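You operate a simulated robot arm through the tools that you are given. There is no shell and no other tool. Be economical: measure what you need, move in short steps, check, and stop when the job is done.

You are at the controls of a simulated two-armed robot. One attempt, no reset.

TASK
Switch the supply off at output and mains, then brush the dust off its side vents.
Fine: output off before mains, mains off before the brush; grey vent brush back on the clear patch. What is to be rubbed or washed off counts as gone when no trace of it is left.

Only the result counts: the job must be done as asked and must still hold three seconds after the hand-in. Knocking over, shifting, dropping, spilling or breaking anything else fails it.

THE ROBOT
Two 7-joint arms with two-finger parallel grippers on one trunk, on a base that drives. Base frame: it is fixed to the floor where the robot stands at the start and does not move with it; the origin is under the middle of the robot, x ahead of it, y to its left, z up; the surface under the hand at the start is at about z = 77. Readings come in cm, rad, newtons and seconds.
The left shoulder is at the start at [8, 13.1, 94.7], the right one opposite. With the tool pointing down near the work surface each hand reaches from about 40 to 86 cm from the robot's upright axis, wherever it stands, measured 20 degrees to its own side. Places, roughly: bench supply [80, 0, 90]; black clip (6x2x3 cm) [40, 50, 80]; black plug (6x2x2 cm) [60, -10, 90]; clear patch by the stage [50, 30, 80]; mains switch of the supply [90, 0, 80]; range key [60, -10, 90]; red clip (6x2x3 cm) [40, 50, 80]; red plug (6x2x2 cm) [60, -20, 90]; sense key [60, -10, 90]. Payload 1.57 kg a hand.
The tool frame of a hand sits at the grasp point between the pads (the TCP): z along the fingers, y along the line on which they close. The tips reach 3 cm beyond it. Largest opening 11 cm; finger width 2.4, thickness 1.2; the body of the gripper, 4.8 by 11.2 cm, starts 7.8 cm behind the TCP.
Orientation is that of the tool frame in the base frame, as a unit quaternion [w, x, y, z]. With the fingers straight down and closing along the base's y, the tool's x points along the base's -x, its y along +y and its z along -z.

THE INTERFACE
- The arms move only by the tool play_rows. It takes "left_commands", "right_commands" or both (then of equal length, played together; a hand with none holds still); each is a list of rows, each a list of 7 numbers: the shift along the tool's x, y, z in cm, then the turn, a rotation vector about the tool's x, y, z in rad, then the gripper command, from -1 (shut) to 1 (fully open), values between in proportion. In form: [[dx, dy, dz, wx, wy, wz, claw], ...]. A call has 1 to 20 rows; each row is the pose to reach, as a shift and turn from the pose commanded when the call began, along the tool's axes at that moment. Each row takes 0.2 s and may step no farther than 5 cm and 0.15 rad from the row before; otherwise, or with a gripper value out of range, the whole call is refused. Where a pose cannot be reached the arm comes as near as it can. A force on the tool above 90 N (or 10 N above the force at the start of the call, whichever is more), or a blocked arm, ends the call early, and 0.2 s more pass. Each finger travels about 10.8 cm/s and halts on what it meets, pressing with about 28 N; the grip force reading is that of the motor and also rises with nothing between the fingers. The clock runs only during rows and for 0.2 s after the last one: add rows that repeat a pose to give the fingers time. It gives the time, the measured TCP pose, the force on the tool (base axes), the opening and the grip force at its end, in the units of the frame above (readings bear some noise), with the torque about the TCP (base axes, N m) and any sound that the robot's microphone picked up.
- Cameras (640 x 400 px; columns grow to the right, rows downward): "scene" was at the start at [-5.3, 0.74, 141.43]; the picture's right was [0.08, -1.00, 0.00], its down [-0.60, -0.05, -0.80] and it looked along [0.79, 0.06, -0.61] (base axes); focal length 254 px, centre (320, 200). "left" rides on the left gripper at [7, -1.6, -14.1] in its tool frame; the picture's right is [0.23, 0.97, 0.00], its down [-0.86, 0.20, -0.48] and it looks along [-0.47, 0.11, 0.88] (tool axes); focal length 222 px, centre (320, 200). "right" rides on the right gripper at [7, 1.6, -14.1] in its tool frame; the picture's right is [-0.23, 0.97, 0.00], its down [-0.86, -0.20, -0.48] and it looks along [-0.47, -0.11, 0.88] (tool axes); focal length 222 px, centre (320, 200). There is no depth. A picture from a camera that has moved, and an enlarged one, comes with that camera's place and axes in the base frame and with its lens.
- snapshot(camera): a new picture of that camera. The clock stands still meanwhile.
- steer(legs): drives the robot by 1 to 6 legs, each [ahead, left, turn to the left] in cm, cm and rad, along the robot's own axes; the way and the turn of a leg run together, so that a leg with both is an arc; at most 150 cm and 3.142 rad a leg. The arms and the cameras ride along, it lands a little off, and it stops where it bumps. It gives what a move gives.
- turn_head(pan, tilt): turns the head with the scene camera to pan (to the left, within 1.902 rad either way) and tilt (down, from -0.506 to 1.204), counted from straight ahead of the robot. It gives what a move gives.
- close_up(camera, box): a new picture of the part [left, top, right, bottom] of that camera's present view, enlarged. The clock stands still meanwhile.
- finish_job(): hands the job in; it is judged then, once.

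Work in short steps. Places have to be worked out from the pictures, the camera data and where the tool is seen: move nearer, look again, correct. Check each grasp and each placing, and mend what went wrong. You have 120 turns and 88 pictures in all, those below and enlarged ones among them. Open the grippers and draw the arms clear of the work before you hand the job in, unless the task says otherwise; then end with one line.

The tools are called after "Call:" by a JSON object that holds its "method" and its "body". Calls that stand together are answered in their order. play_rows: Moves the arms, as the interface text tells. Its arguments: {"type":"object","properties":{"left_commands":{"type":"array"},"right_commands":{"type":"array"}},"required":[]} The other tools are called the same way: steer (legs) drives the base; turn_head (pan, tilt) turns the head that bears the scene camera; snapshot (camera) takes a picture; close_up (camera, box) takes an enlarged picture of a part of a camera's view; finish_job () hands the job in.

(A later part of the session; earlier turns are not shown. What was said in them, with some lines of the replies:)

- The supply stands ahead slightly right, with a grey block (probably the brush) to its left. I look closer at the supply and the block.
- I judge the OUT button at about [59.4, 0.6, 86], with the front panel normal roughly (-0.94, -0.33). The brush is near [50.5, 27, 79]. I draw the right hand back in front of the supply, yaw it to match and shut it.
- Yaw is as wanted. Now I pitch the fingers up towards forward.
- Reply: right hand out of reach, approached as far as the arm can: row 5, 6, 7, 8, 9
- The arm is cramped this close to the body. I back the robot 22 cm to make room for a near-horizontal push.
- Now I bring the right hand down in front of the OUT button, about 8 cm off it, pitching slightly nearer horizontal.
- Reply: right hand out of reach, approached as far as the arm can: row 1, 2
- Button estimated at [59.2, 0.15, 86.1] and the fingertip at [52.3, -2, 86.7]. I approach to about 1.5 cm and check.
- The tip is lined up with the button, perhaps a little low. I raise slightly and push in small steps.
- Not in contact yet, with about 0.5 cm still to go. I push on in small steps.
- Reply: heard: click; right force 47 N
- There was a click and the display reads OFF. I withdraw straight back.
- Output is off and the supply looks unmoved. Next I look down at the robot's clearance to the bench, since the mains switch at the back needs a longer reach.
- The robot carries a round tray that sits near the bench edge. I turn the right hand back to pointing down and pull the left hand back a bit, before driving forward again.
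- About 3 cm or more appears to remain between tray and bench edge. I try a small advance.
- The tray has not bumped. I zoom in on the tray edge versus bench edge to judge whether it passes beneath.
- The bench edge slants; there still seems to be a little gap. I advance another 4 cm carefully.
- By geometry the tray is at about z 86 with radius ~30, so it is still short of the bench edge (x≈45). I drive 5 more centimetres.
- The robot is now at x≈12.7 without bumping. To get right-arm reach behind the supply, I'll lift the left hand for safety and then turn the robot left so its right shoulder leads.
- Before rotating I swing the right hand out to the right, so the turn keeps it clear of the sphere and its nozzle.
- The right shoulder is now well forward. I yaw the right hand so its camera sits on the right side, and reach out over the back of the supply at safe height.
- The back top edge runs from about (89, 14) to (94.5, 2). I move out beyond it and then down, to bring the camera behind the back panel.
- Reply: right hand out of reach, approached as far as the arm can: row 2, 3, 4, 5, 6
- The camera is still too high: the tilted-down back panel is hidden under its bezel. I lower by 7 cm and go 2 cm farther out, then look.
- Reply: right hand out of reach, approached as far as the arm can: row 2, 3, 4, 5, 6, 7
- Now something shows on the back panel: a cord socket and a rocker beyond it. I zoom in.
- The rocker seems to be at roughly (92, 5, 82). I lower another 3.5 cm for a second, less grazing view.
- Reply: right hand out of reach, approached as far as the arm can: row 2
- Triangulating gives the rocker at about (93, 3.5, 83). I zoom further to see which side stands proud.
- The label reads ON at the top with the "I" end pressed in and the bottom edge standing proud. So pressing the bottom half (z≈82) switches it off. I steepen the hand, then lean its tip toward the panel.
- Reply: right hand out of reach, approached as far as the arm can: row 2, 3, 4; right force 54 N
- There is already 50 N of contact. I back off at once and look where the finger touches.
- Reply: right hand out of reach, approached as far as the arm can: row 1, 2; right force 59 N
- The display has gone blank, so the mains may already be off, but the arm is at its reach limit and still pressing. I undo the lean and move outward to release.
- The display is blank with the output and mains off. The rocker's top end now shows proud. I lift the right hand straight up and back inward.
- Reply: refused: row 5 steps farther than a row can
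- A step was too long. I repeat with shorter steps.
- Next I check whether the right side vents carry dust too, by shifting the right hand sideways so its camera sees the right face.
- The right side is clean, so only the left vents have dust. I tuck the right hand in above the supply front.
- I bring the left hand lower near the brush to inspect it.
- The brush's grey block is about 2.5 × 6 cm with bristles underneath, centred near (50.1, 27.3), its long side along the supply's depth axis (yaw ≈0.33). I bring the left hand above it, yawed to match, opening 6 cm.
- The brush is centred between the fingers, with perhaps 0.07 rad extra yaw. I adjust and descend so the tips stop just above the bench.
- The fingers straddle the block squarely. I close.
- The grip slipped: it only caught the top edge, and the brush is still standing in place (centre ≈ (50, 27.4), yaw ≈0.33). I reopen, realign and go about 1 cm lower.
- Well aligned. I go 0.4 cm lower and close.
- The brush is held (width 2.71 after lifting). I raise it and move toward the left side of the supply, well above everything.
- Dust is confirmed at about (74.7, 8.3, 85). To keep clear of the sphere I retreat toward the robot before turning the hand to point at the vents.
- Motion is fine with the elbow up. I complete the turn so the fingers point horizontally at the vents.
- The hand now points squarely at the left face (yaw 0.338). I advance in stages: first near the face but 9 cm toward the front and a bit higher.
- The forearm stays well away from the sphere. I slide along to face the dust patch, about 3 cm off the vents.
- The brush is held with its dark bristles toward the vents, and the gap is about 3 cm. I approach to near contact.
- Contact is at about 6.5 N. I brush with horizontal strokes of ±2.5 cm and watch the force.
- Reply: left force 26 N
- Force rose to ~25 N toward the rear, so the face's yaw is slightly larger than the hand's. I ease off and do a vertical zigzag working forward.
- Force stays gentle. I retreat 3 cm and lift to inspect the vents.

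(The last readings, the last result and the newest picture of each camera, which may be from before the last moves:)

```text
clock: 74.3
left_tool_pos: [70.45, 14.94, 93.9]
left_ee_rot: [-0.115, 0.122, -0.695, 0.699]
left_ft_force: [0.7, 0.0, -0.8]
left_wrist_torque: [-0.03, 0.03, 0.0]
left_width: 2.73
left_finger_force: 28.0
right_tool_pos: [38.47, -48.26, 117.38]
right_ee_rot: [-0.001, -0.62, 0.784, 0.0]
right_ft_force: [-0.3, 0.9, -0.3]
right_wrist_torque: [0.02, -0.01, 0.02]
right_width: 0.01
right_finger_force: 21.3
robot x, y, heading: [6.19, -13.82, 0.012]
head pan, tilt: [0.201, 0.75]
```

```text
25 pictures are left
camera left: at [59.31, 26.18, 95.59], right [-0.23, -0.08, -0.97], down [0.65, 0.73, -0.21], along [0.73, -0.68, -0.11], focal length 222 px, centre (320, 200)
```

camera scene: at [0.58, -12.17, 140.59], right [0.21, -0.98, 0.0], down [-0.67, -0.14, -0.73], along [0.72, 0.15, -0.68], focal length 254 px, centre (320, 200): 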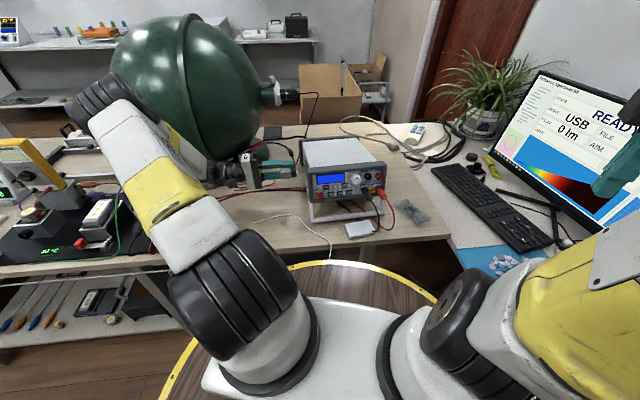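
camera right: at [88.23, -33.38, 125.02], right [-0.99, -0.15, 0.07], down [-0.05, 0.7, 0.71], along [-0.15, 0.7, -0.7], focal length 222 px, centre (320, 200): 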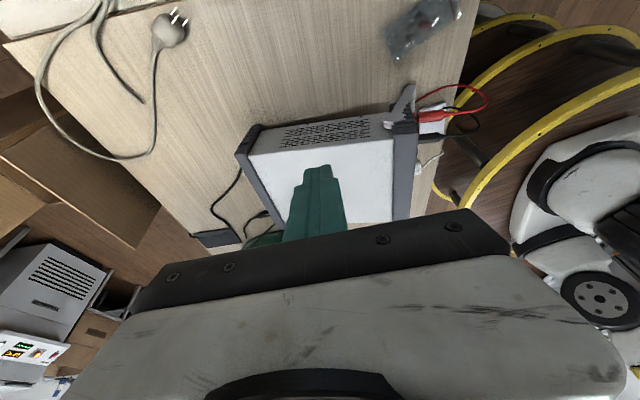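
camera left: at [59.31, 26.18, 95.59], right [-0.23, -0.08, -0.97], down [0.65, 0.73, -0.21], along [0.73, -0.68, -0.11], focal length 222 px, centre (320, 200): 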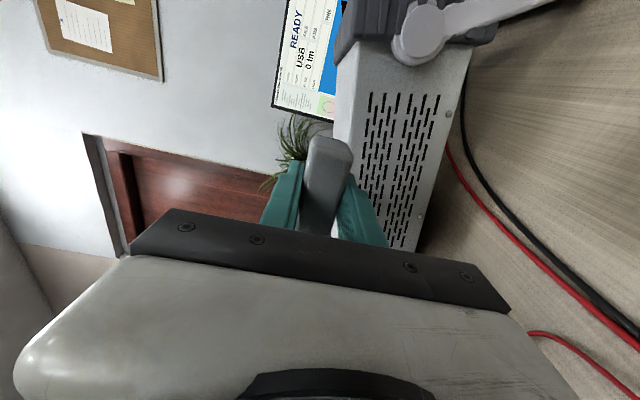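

Call:
{"method": "close_up", "body": {"camera": "left", "box": [320, 70, 480, 260]}}

Call:
{"method": "close_up", "body": {"camera": "scene", "box": [280, 130, 340, 190]}}

```text
2.11 times, centred on (400, 165) of left
camera zoom: at [59.31, 26.18, 95.59], right [-0.23, -0.08, -0.97], down [0.65, 0.73, -0.21], along [0.73, -0.68, -0.11], focal length 468 px, centre (152, 274)
```

zoom: 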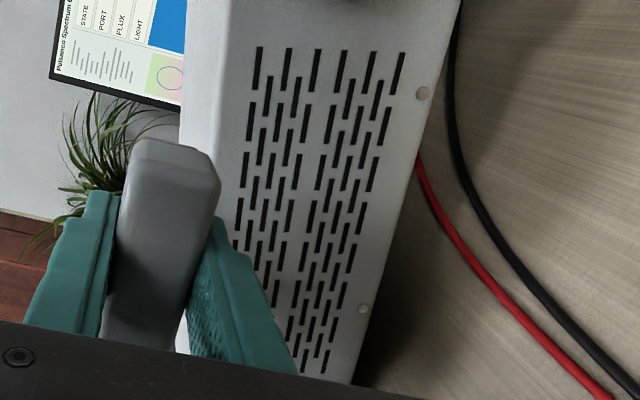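

```text
6.67 times, centred on (310, 160) of scene
camera zoom: at [0.59, -12.15, 140.59], right [0.21, -0.98, 0.0], down [-0.67, -0.14, -0.73], along [0.72, 0.15, -0.68], focal length 1697 px, centre (387, 467)
```

zoom: 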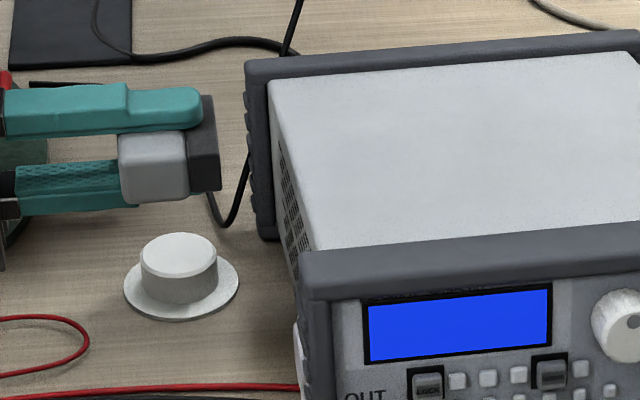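

The visible vents look clean. I retreat along the same path and turn the hand back to pointing down, to view the whole vent area from above.

Call:
{"method": "play_rows", "body": {"left_commands": [[3, -1, -1, 0, 0, 0, -1], [6, -2, -3, 0, 0, 0, -1], [8, -3.5, -6, 0, 0, 0, -1], [10, -5, -9, 0, 0, 0, -1], [11.5, -6.1, -11.5, 0, 0, 0, -1], [11.5, -6.1, -11.5, 0, 0, 0, -1]]}}

Call:
{"method": "play_rows", "body": {"left_commands": [[0, 0, 0, -0.14, 0, 0, -1], [0, 0, 0, -0.28, 0, 0, -1], [0, 0, 0, -0.42, 0, 0, -1], [0, 0, 0, -0.56, 0, 0, -1], [0, 0, 0, -0.7, 0, 0, -1], [0, 0, 0, -0.84, 0, 0, -1], [0, 0, 0, -0.98, 0, 0, -1], [0, 0, 0, -1.12, 0, 0, -1], [0, 0, 0, -1.26, 0, 0, -1], [0, 0, 0, -1.4, 0, 0, -1], [0, 0, 0, -1.54, 0, 0, -1], [0, 0, 0, -1.57, 0, 0, -1], [0, 0, 0, -1.57, 0, 0, -1]]}}

Call:
{"method": "snapshot", "body": {"camera": "left"}}

```text
clock: 75.7
left_tool_pos: [55.97, 22.24, 100.52]
left_ee_rot: [-0.119, 0.12, -0.697, 0.697]
left_ft_force: [-0.1, 0.3, -1.0]
left_wrist_torque: [-0.02, -0.04, 0.0]
left_width: 2.72
left_finger_force: 27.4
right_tool_pos: [38.39, -48.31, 117.47]
right_ee_rot: [-0.001, -0.62, 0.784, 0.001]
right_ft_force: [-0.4, -0.3, 0.3]
right_wrist_torque: [0.01, -0.02, 0.01]
right_width: 0.0
right_finger_force: 21.2
robot x, y, heading: [6.61, -13.93, 0.012]
head pan, tilt: [0.201, 0.75]
```

```text
clock: 78.5
left_tool_pos: [56.04, 22.31, 100.57]
left_ee_rot: [-0.001, -0.169, 0.986, 0.0]
left_ft_force: [-1.0, 1.2, -0.7]
left_wrist_torque: [0.0, -0.03, 0.0]
left_width: 2.73
left_finger_force: 28.0
right_tool_pos: [38.4, -48.24, 117.55]
right_ee_rot: [0.0, -0.62, 0.785, 0.0]
right_ft_force: [0.3, -0.3, 0.2]
right_wrist_torque: [0.0, 0.01, 0.01]
right_width: 0.02
right_finger_force: 21.2
robot x, y, heading: [6.47, -13.83, 0.011]
head pan, tilt: [0.201, 0.75]
```

```text
22 pictures are left
camera left: at [50.07, 18.51, 114.66], right [-0.54, 0.84, 0.0], down [0.74, 0.47, 0.48], along [0.4, 0.26, -0.88], focal length 222 px, centre (320, 200)
```

left: 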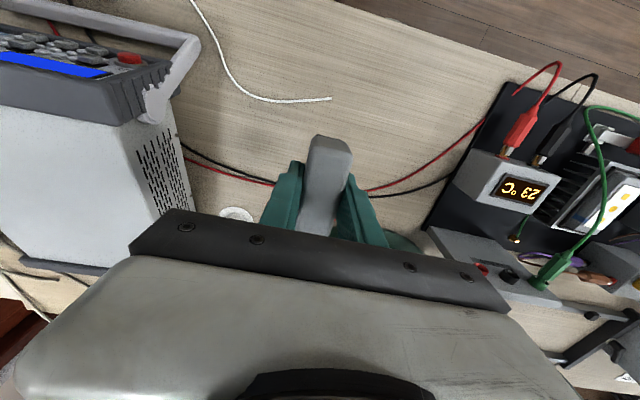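

Part of the vents is still hidden. I go to the earlier vantage pose for a full view.

Call:
{"method": "play_rows", "body": {"left_commands": [[-3.5, 0, 0.5, 0, 0, 0, -1], [-7, 0, 1, 0, 0, 0, -1], [-10.5, 0.2, 1.5, 0, 0, 0, -1], [-10.5, 0.2, 1.5, 0, 0, 0, -1]]}}

Call:
{"method": "close_up", "body": {"camera": "left", "box": [60, 0, 220, 210]}}

```text
clock: 79.5
left_tool_pos: [65.98, 25.89, 98.95]
left_ee_rot: [0.001, -0.168, 0.986, 0.0]
left_ft_force: [-0.3, -0.6, -1.1]
left_wrist_torque: [-0.01, -0.02, 0.04]
left_width: 2.71
left_finger_force: 28.1
right_tool_pos: [38.39, -48.32, 117.54]
right_ee_rot: [-0.001, -0.621, 0.784, 0.001]
right_ft_force: [-0.7, 0.0, 0.0]
right_wrist_torque: [-0.02, -0.01, 0.01]
right_width: 0.0
right_finger_force: 21.2
robot x, y, heading: [6.17, -13.86, 0.009]
head pan, tilt: [0.201, 0.75]
```

```text
1.90 times, centred on (140, 105) of left
camera zoom: at [59.95, 22.15, 113.16], right [-0.54, 0.84, 0.0], down [0.74, 0.47, 0.48], along [0.4, 0.26, -0.88], focal length 423 px, centre (663, 381)
```

zoom: 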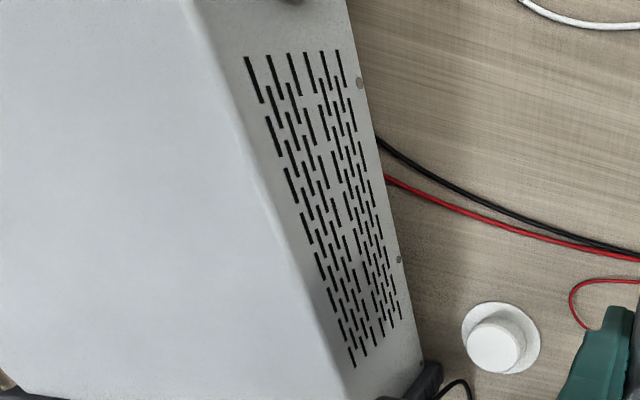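

Call:
{"method": "close_up", "body": {"camera": "left", "box": [115, 20, 175, 200]}}

Call:
{"method": "close_up", "body": {"camera": "left", "box": [130, 110, 180, 160]}}

```text
2.22 times, centred on (145, 110) of left
camera zoom: at [59.95, 22.15, 113.16], right [-0.54, 0.84, 0.0], down [0.74, 0.47, 0.48], along [0.4, 0.26, -0.88], focal length 494 px, centre (709, 400)
```

zoom: 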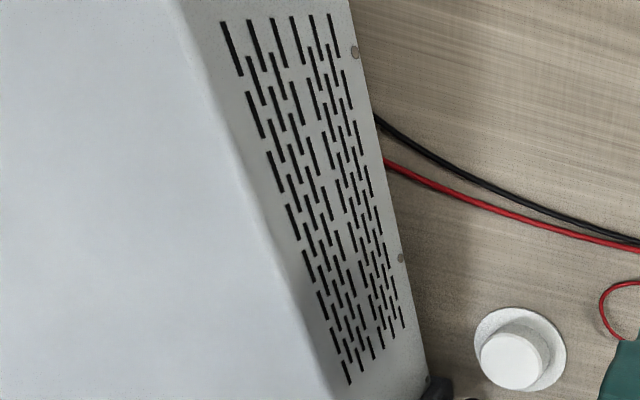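

```text
8.00 times, centred on (155, 135) of left
camera zoom: at [59.95, 22.15, 113.16], right [-0.54, 0.84, 0.0], down [0.74, 0.47, 0.48], along [0.4, 0.26, -0.88], focal length 1777 px, centre (1640, 720)
```

zoom: 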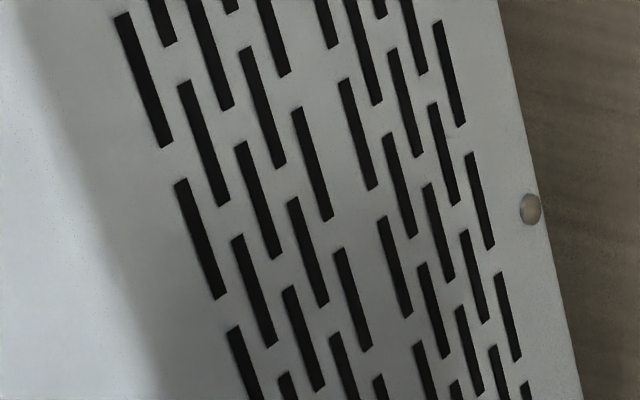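

The vents are spotless. I carry the brush back above its clear patch and lower to 3 cm above.

Call:
{"method": "play_rows", "body": {"left_commands": [[4, 1.8, 0, 0, 0, 0, -1], [8, 3.6, 0, 0, 0, 0, -1], [12, 5.4, 0, 0, 0, 0, -1], [14.6, 6.7, 2, 0, 0, 0, -1], [14.6, 6.7, 6, 0, 0, 0, -1], [14.6, 6.7, 10, 0, 0, 0, -1], [14.6, 6.7, 14, 0, 0, 0, -1], [14.6, 6.7, 15.5, 0, 0, 0, -1], [14.6, 6.7, 15.5, 0, 0, 0, -1]]}}

Call:
{"method": "snapshot", "body": {"camera": "left"}}

```text
clock: 81.5
left_tool_pos: [50.01, 27.41, 83.49]
left_ee_rot: [0.0, -0.168, 0.986, 0.0]
left_ft_force: [-0.2, 0.8, -0.2]
left_wrist_torque: [-0.02, 0.01, 0.0]
left_width: 2.72
left_finger_force: 28.0
right_tool_pos: [38.27, -48.31, 117.52]
right_ee_rot: [-0.001, -0.621, 0.784, 0.001]
right_ft_force: [-0.7, 0.1, -0.3]
right_wrist_torque: [0.02, 0.01, -0.01]
right_width: 0.0
right_finger_force: 21.5
robot x, y, heading: [6.51, -14.24, 0.009]
head pan, tilt: [0.201, 0.75]
```

```text
18 pictures are left
camera left: at [43.91, 23.64, 97.66], right [-0.54, 0.84, 0.0], down [0.74, 0.47, 0.48], along [0.4, 0.26, -0.88], focal length 222 px, centre (320, 200)
```

left: 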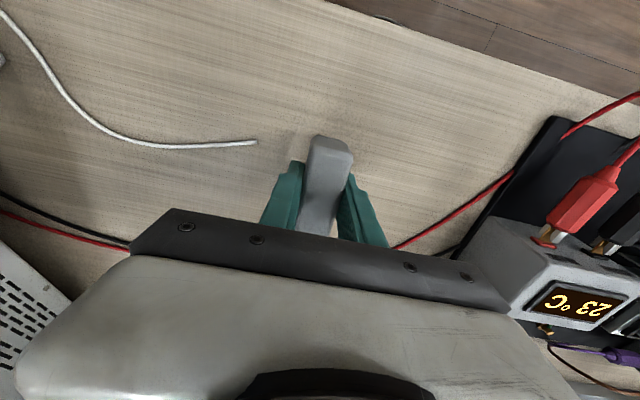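

The patch below is clear. I lower gently toward the original grasp height, watching the force.

Call:
{"method": "play_rows", "body": {"left_commands": [[0, 0, 1, 0, 0, 0, -1], [0, 0, 2, 0, 0, 0, -1], [0, 0, 2.5, 0, 0, 0, -1], [0, 0, 2.7, 0, 0, 0, -1]]}}

```text
clock: 82.5
left_tool_pos: [49.89, 27.49, 80.81]
left_ee_rot: [0.001, -0.168, 0.986, 0.0]
left_ft_force: [0.3, 0.3, -0.6]
left_wrist_torque: [-0.02, -0.01, 0.02]
left_width: 2.73
left_finger_force: 27.9
right_tool_pos: [38.37, -48.37, 117.48]
right_ee_rot: [0.0, -0.62, 0.785, 0.001]
right_ft_force: [0.9, 0.5, -0.3]
right_wrist_torque: [-0.01, -0.03, -0.01]
right_width: 0.0
right_finger_force: 21.1
robot x, y, heading: [6.37, -13.99, 0.007]
head pan, tilt: [0.201, 0.75]
```

Call:
{"method": "play_rows", "body": {"left_commands": [[0, 0, 0.15, 0, 0, 0, -1], [0, 0, 0.2, 0, 0, 0, -1], [0, 0, 0.2, 0, 0, 0, -1]]}}

```text
clock: 83.3
left_tool_pos: [49.96, 27.46, 80.62]
left_ee_rot: [0.001, -0.168, 0.986, 0.0]
left_ft_force: [-0.8, -0.6, 21.0]
left_wrist_torque: [-0.24, 0.56, 0.02]
left_width: 2.75
left_finger_force: 27.7
right_tool_pos: [38.25, -48.33, 117.48]
right_ee_rot: [-0.001, -0.621, 0.784, 0.001]
right_ft_force: [0.1, -0.2, 0.4]
right_wrist_torque: [0.01, 0.04, 0.01]
right_width: 0.02
right_finger_force: 20.8
robot x, y, heading: [6.42, -13.67, 0.01]
head pan, tilt: [0.201, 0.75]
```

The brush now rests on the bench (21 N up). I open to 6 cm and lift away.

Call:
{"method": "play_rows", "body": {"left_commands": [[0, 0, -0.1, 0, 0, 0, -1], [0, 0, -0.1, 0, 0, 0, -0.3], [0, 0, -0.1, 0, 0, 0, 0.09], [0, 0, -0.1, 0, 0, 0, 0.09], [0, 0, -0.1, 0, 0, 0, 0.09]]}}

Call:
{"method": "play_rows", "body": {"left_commands": [[0, 0, -3, 0, 0, 0, 0.09], [0, 0, -7, 0, 0, 0, 0.09], [2, 0, -11, 0, 0, 0, 0.2], [5, 0, -15, 0, 0, 0, 0.5], [8, 0, -19, 0, 0, 0, 1], [11, 0, -23, 0, 0, 0, 1], [11, 0, -23, 0, 0, 0, 1]]}}

Call:
{"method": "snapshot", "body": {"camera": "left"}}

Call:
{"method": "snapshot", "body": {"camera": "scene"}}

```text
clock: 84.5
left_tool_pos: [49.75, 27.5, 80.72]
left_ee_rot: [-0.001, -0.168, 0.986, 0.001]
left_ft_force: [0.2, -0.2, -0.8]
left_wrist_torque: [0.01, -0.03, 0.01]
left_width: 5.97
left_finger_force: 0.0
right_tool_pos: [38.41, -48.32, 117.5]
right_ee_rot: [0.0, -0.62, 0.784, 0.001]
right_ft_force: [-0.9, 0.1, -0.6]
right_wrist_torque: [0.0, 0.02, 0.07]
right_width: 0.0
right_finger_force: 21.7
robot x, y, heading: [6.28, -13.73, 0.009]
head pan, tilt: [0.201, 0.75]
```

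```text
clock: 86.1
left_tool_pos: [39.55, 23.8, 103.63]
left_ee_rot: [-0.001, -0.168, 0.986, 0.001]
left_ft_force: [0.6, 0.9, 0.3]
left_wrist_torque: [-0.03, -0.02, 0.0]
left_width: 11.0
left_finger_force: 0.1
right_tool_pos: [38.36, -48.35, 117.54]
right_ee_rot: [-0.001, -0.62, 0.784, 0.001]
right_ft_force: [0.3, 0.2, -0.1]
right_wrist_torque: [-0.05, -0.01, -0.02]
right_width: 0.0
right_finger_force: 21.0
robot x, y, heading: [6.5, -14.03, 0.011]
head pan, tilt: [0.201, 0.75]
```

```text
17 pictures are left
camera left: at [33.56, 20.07, 117.82], right [-0.54, 0.84, 0.0], down [0.74, 0.47, 0.48], along [0.4, 0.26, -0.88], focal length 222 px, centre (320, 200)
```

left: 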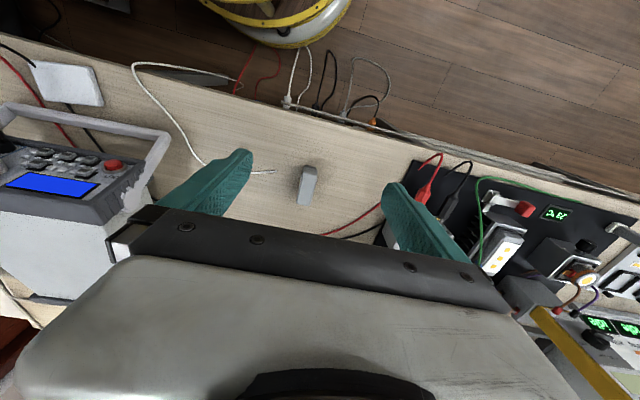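

```text
16 pictures are left
camera scene: at [0.58, -12.17, 140.59], right [0.21, -0.98, 0.0], down [-0.67, -0.14, -0.73], along [0.72, 0.15, -0.68], focal length 254 px, centre (320, 200)
```

scene: 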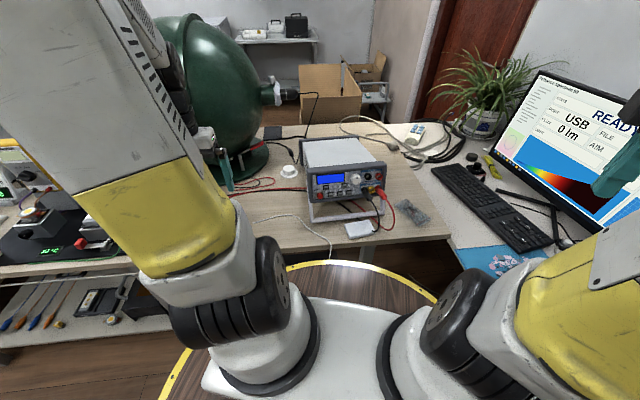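

The brush stands on its patch, the display is blank and nothing else has moved. I open the right gripper and draw the left hand back and up.

Call:
{"method": "play_rows", "body": {"left_commands": [[0, 0, -3, 0, 0, 0, 1], [0, 0, -6, 0, 0, 0, 1], [0, 0, -9, 0, 0, 0, 1], [0, 0, -9, 0, 0, 0, 1], [0, 0, -9, 0, 0, 0, 1]], "right_commands": [[0, 0, 0, 0, 0, 0, 0], [0, 0, 0, 0, 0, 0, 1], [0, 0, 0, 0, 0, 0, 1], [0, 0, 0, 0, 0, 0, 1], [0, 0, 0, 0, 0, 0, 1]]}}

Call:
{"method": "close_up", "body": {"camera": "scene", "box": [240, 120, 440, 250]}}

Call:
{"method": "close_up", "body": {"camera": "left", "box": [250, 130, 370, 220]}}

```text
clock: 87.3
left_tool_pos: [39.59, 23.81, 112.63]
left_ee_rot: [0.0, -0.169, 0.986, 0.0]
left_ft_force: [0.4, 0.3, -0.3]
left_wrist_torque: [-0.03, 0.0, 0.01]
left_width: 10.99
left_finger_force: 0.0
right_tool_pos: [38.33, -48.23, 117.45]
right_ee_rot: [-0.001, -0.62, 0.785, 0.001]
right_ft_force: [-0.5, -0.4, 0.9]
right_wrist_torque: [-0.01, 0.01, 0.02]
right_width: 11.01
right_finger_force: 0.1
robot x, y, heading: [6.15, -13.5, 0.01]
head pan, tilt: [0.201, 0.75]
```

```text
3.08 times, centred on (340, 185) of scene
camera zoom: at [0.57, -12.17, 140.59], right [0.21, -0.98, 0.0], down [-0.67, -0.14, -0.73], along [0.72, 0.15, -0.68], focal length 783 px, centre (258, 246)
```

zoom: 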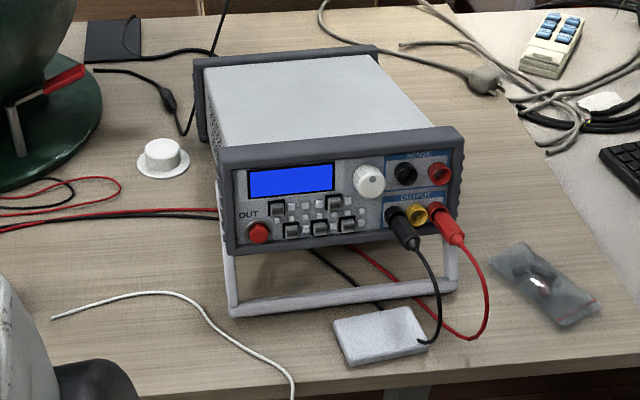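

```text
4.44 times, centred on (310, 175) of left
camera zoom: at [33.6, 20.07, 126.87], right [-0.54, 0.84, 0.0], down [0.74, 0.47, 0.48], along [0.4, 0.26, -0.88], focal length 987 px, centre (364, 311)
```

zoom: 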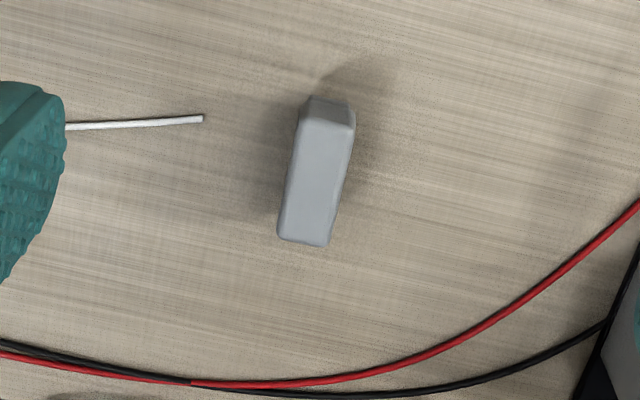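

Output and mains are off, the vents are clean, the brush is upright on its patch, and both hands are open and clear. I hand the job in.

Call:
{"method": "finish_job", "body": {}}

```text
The job is handed in.
```

The supply was switched off at the output and then at the mains, the dust on its left side vents was brushed off, and the grey brush is back on its clear patch. The right vents had no dust. For the mains I relied on the display going blank as I pressed the switch, since I heard no click.
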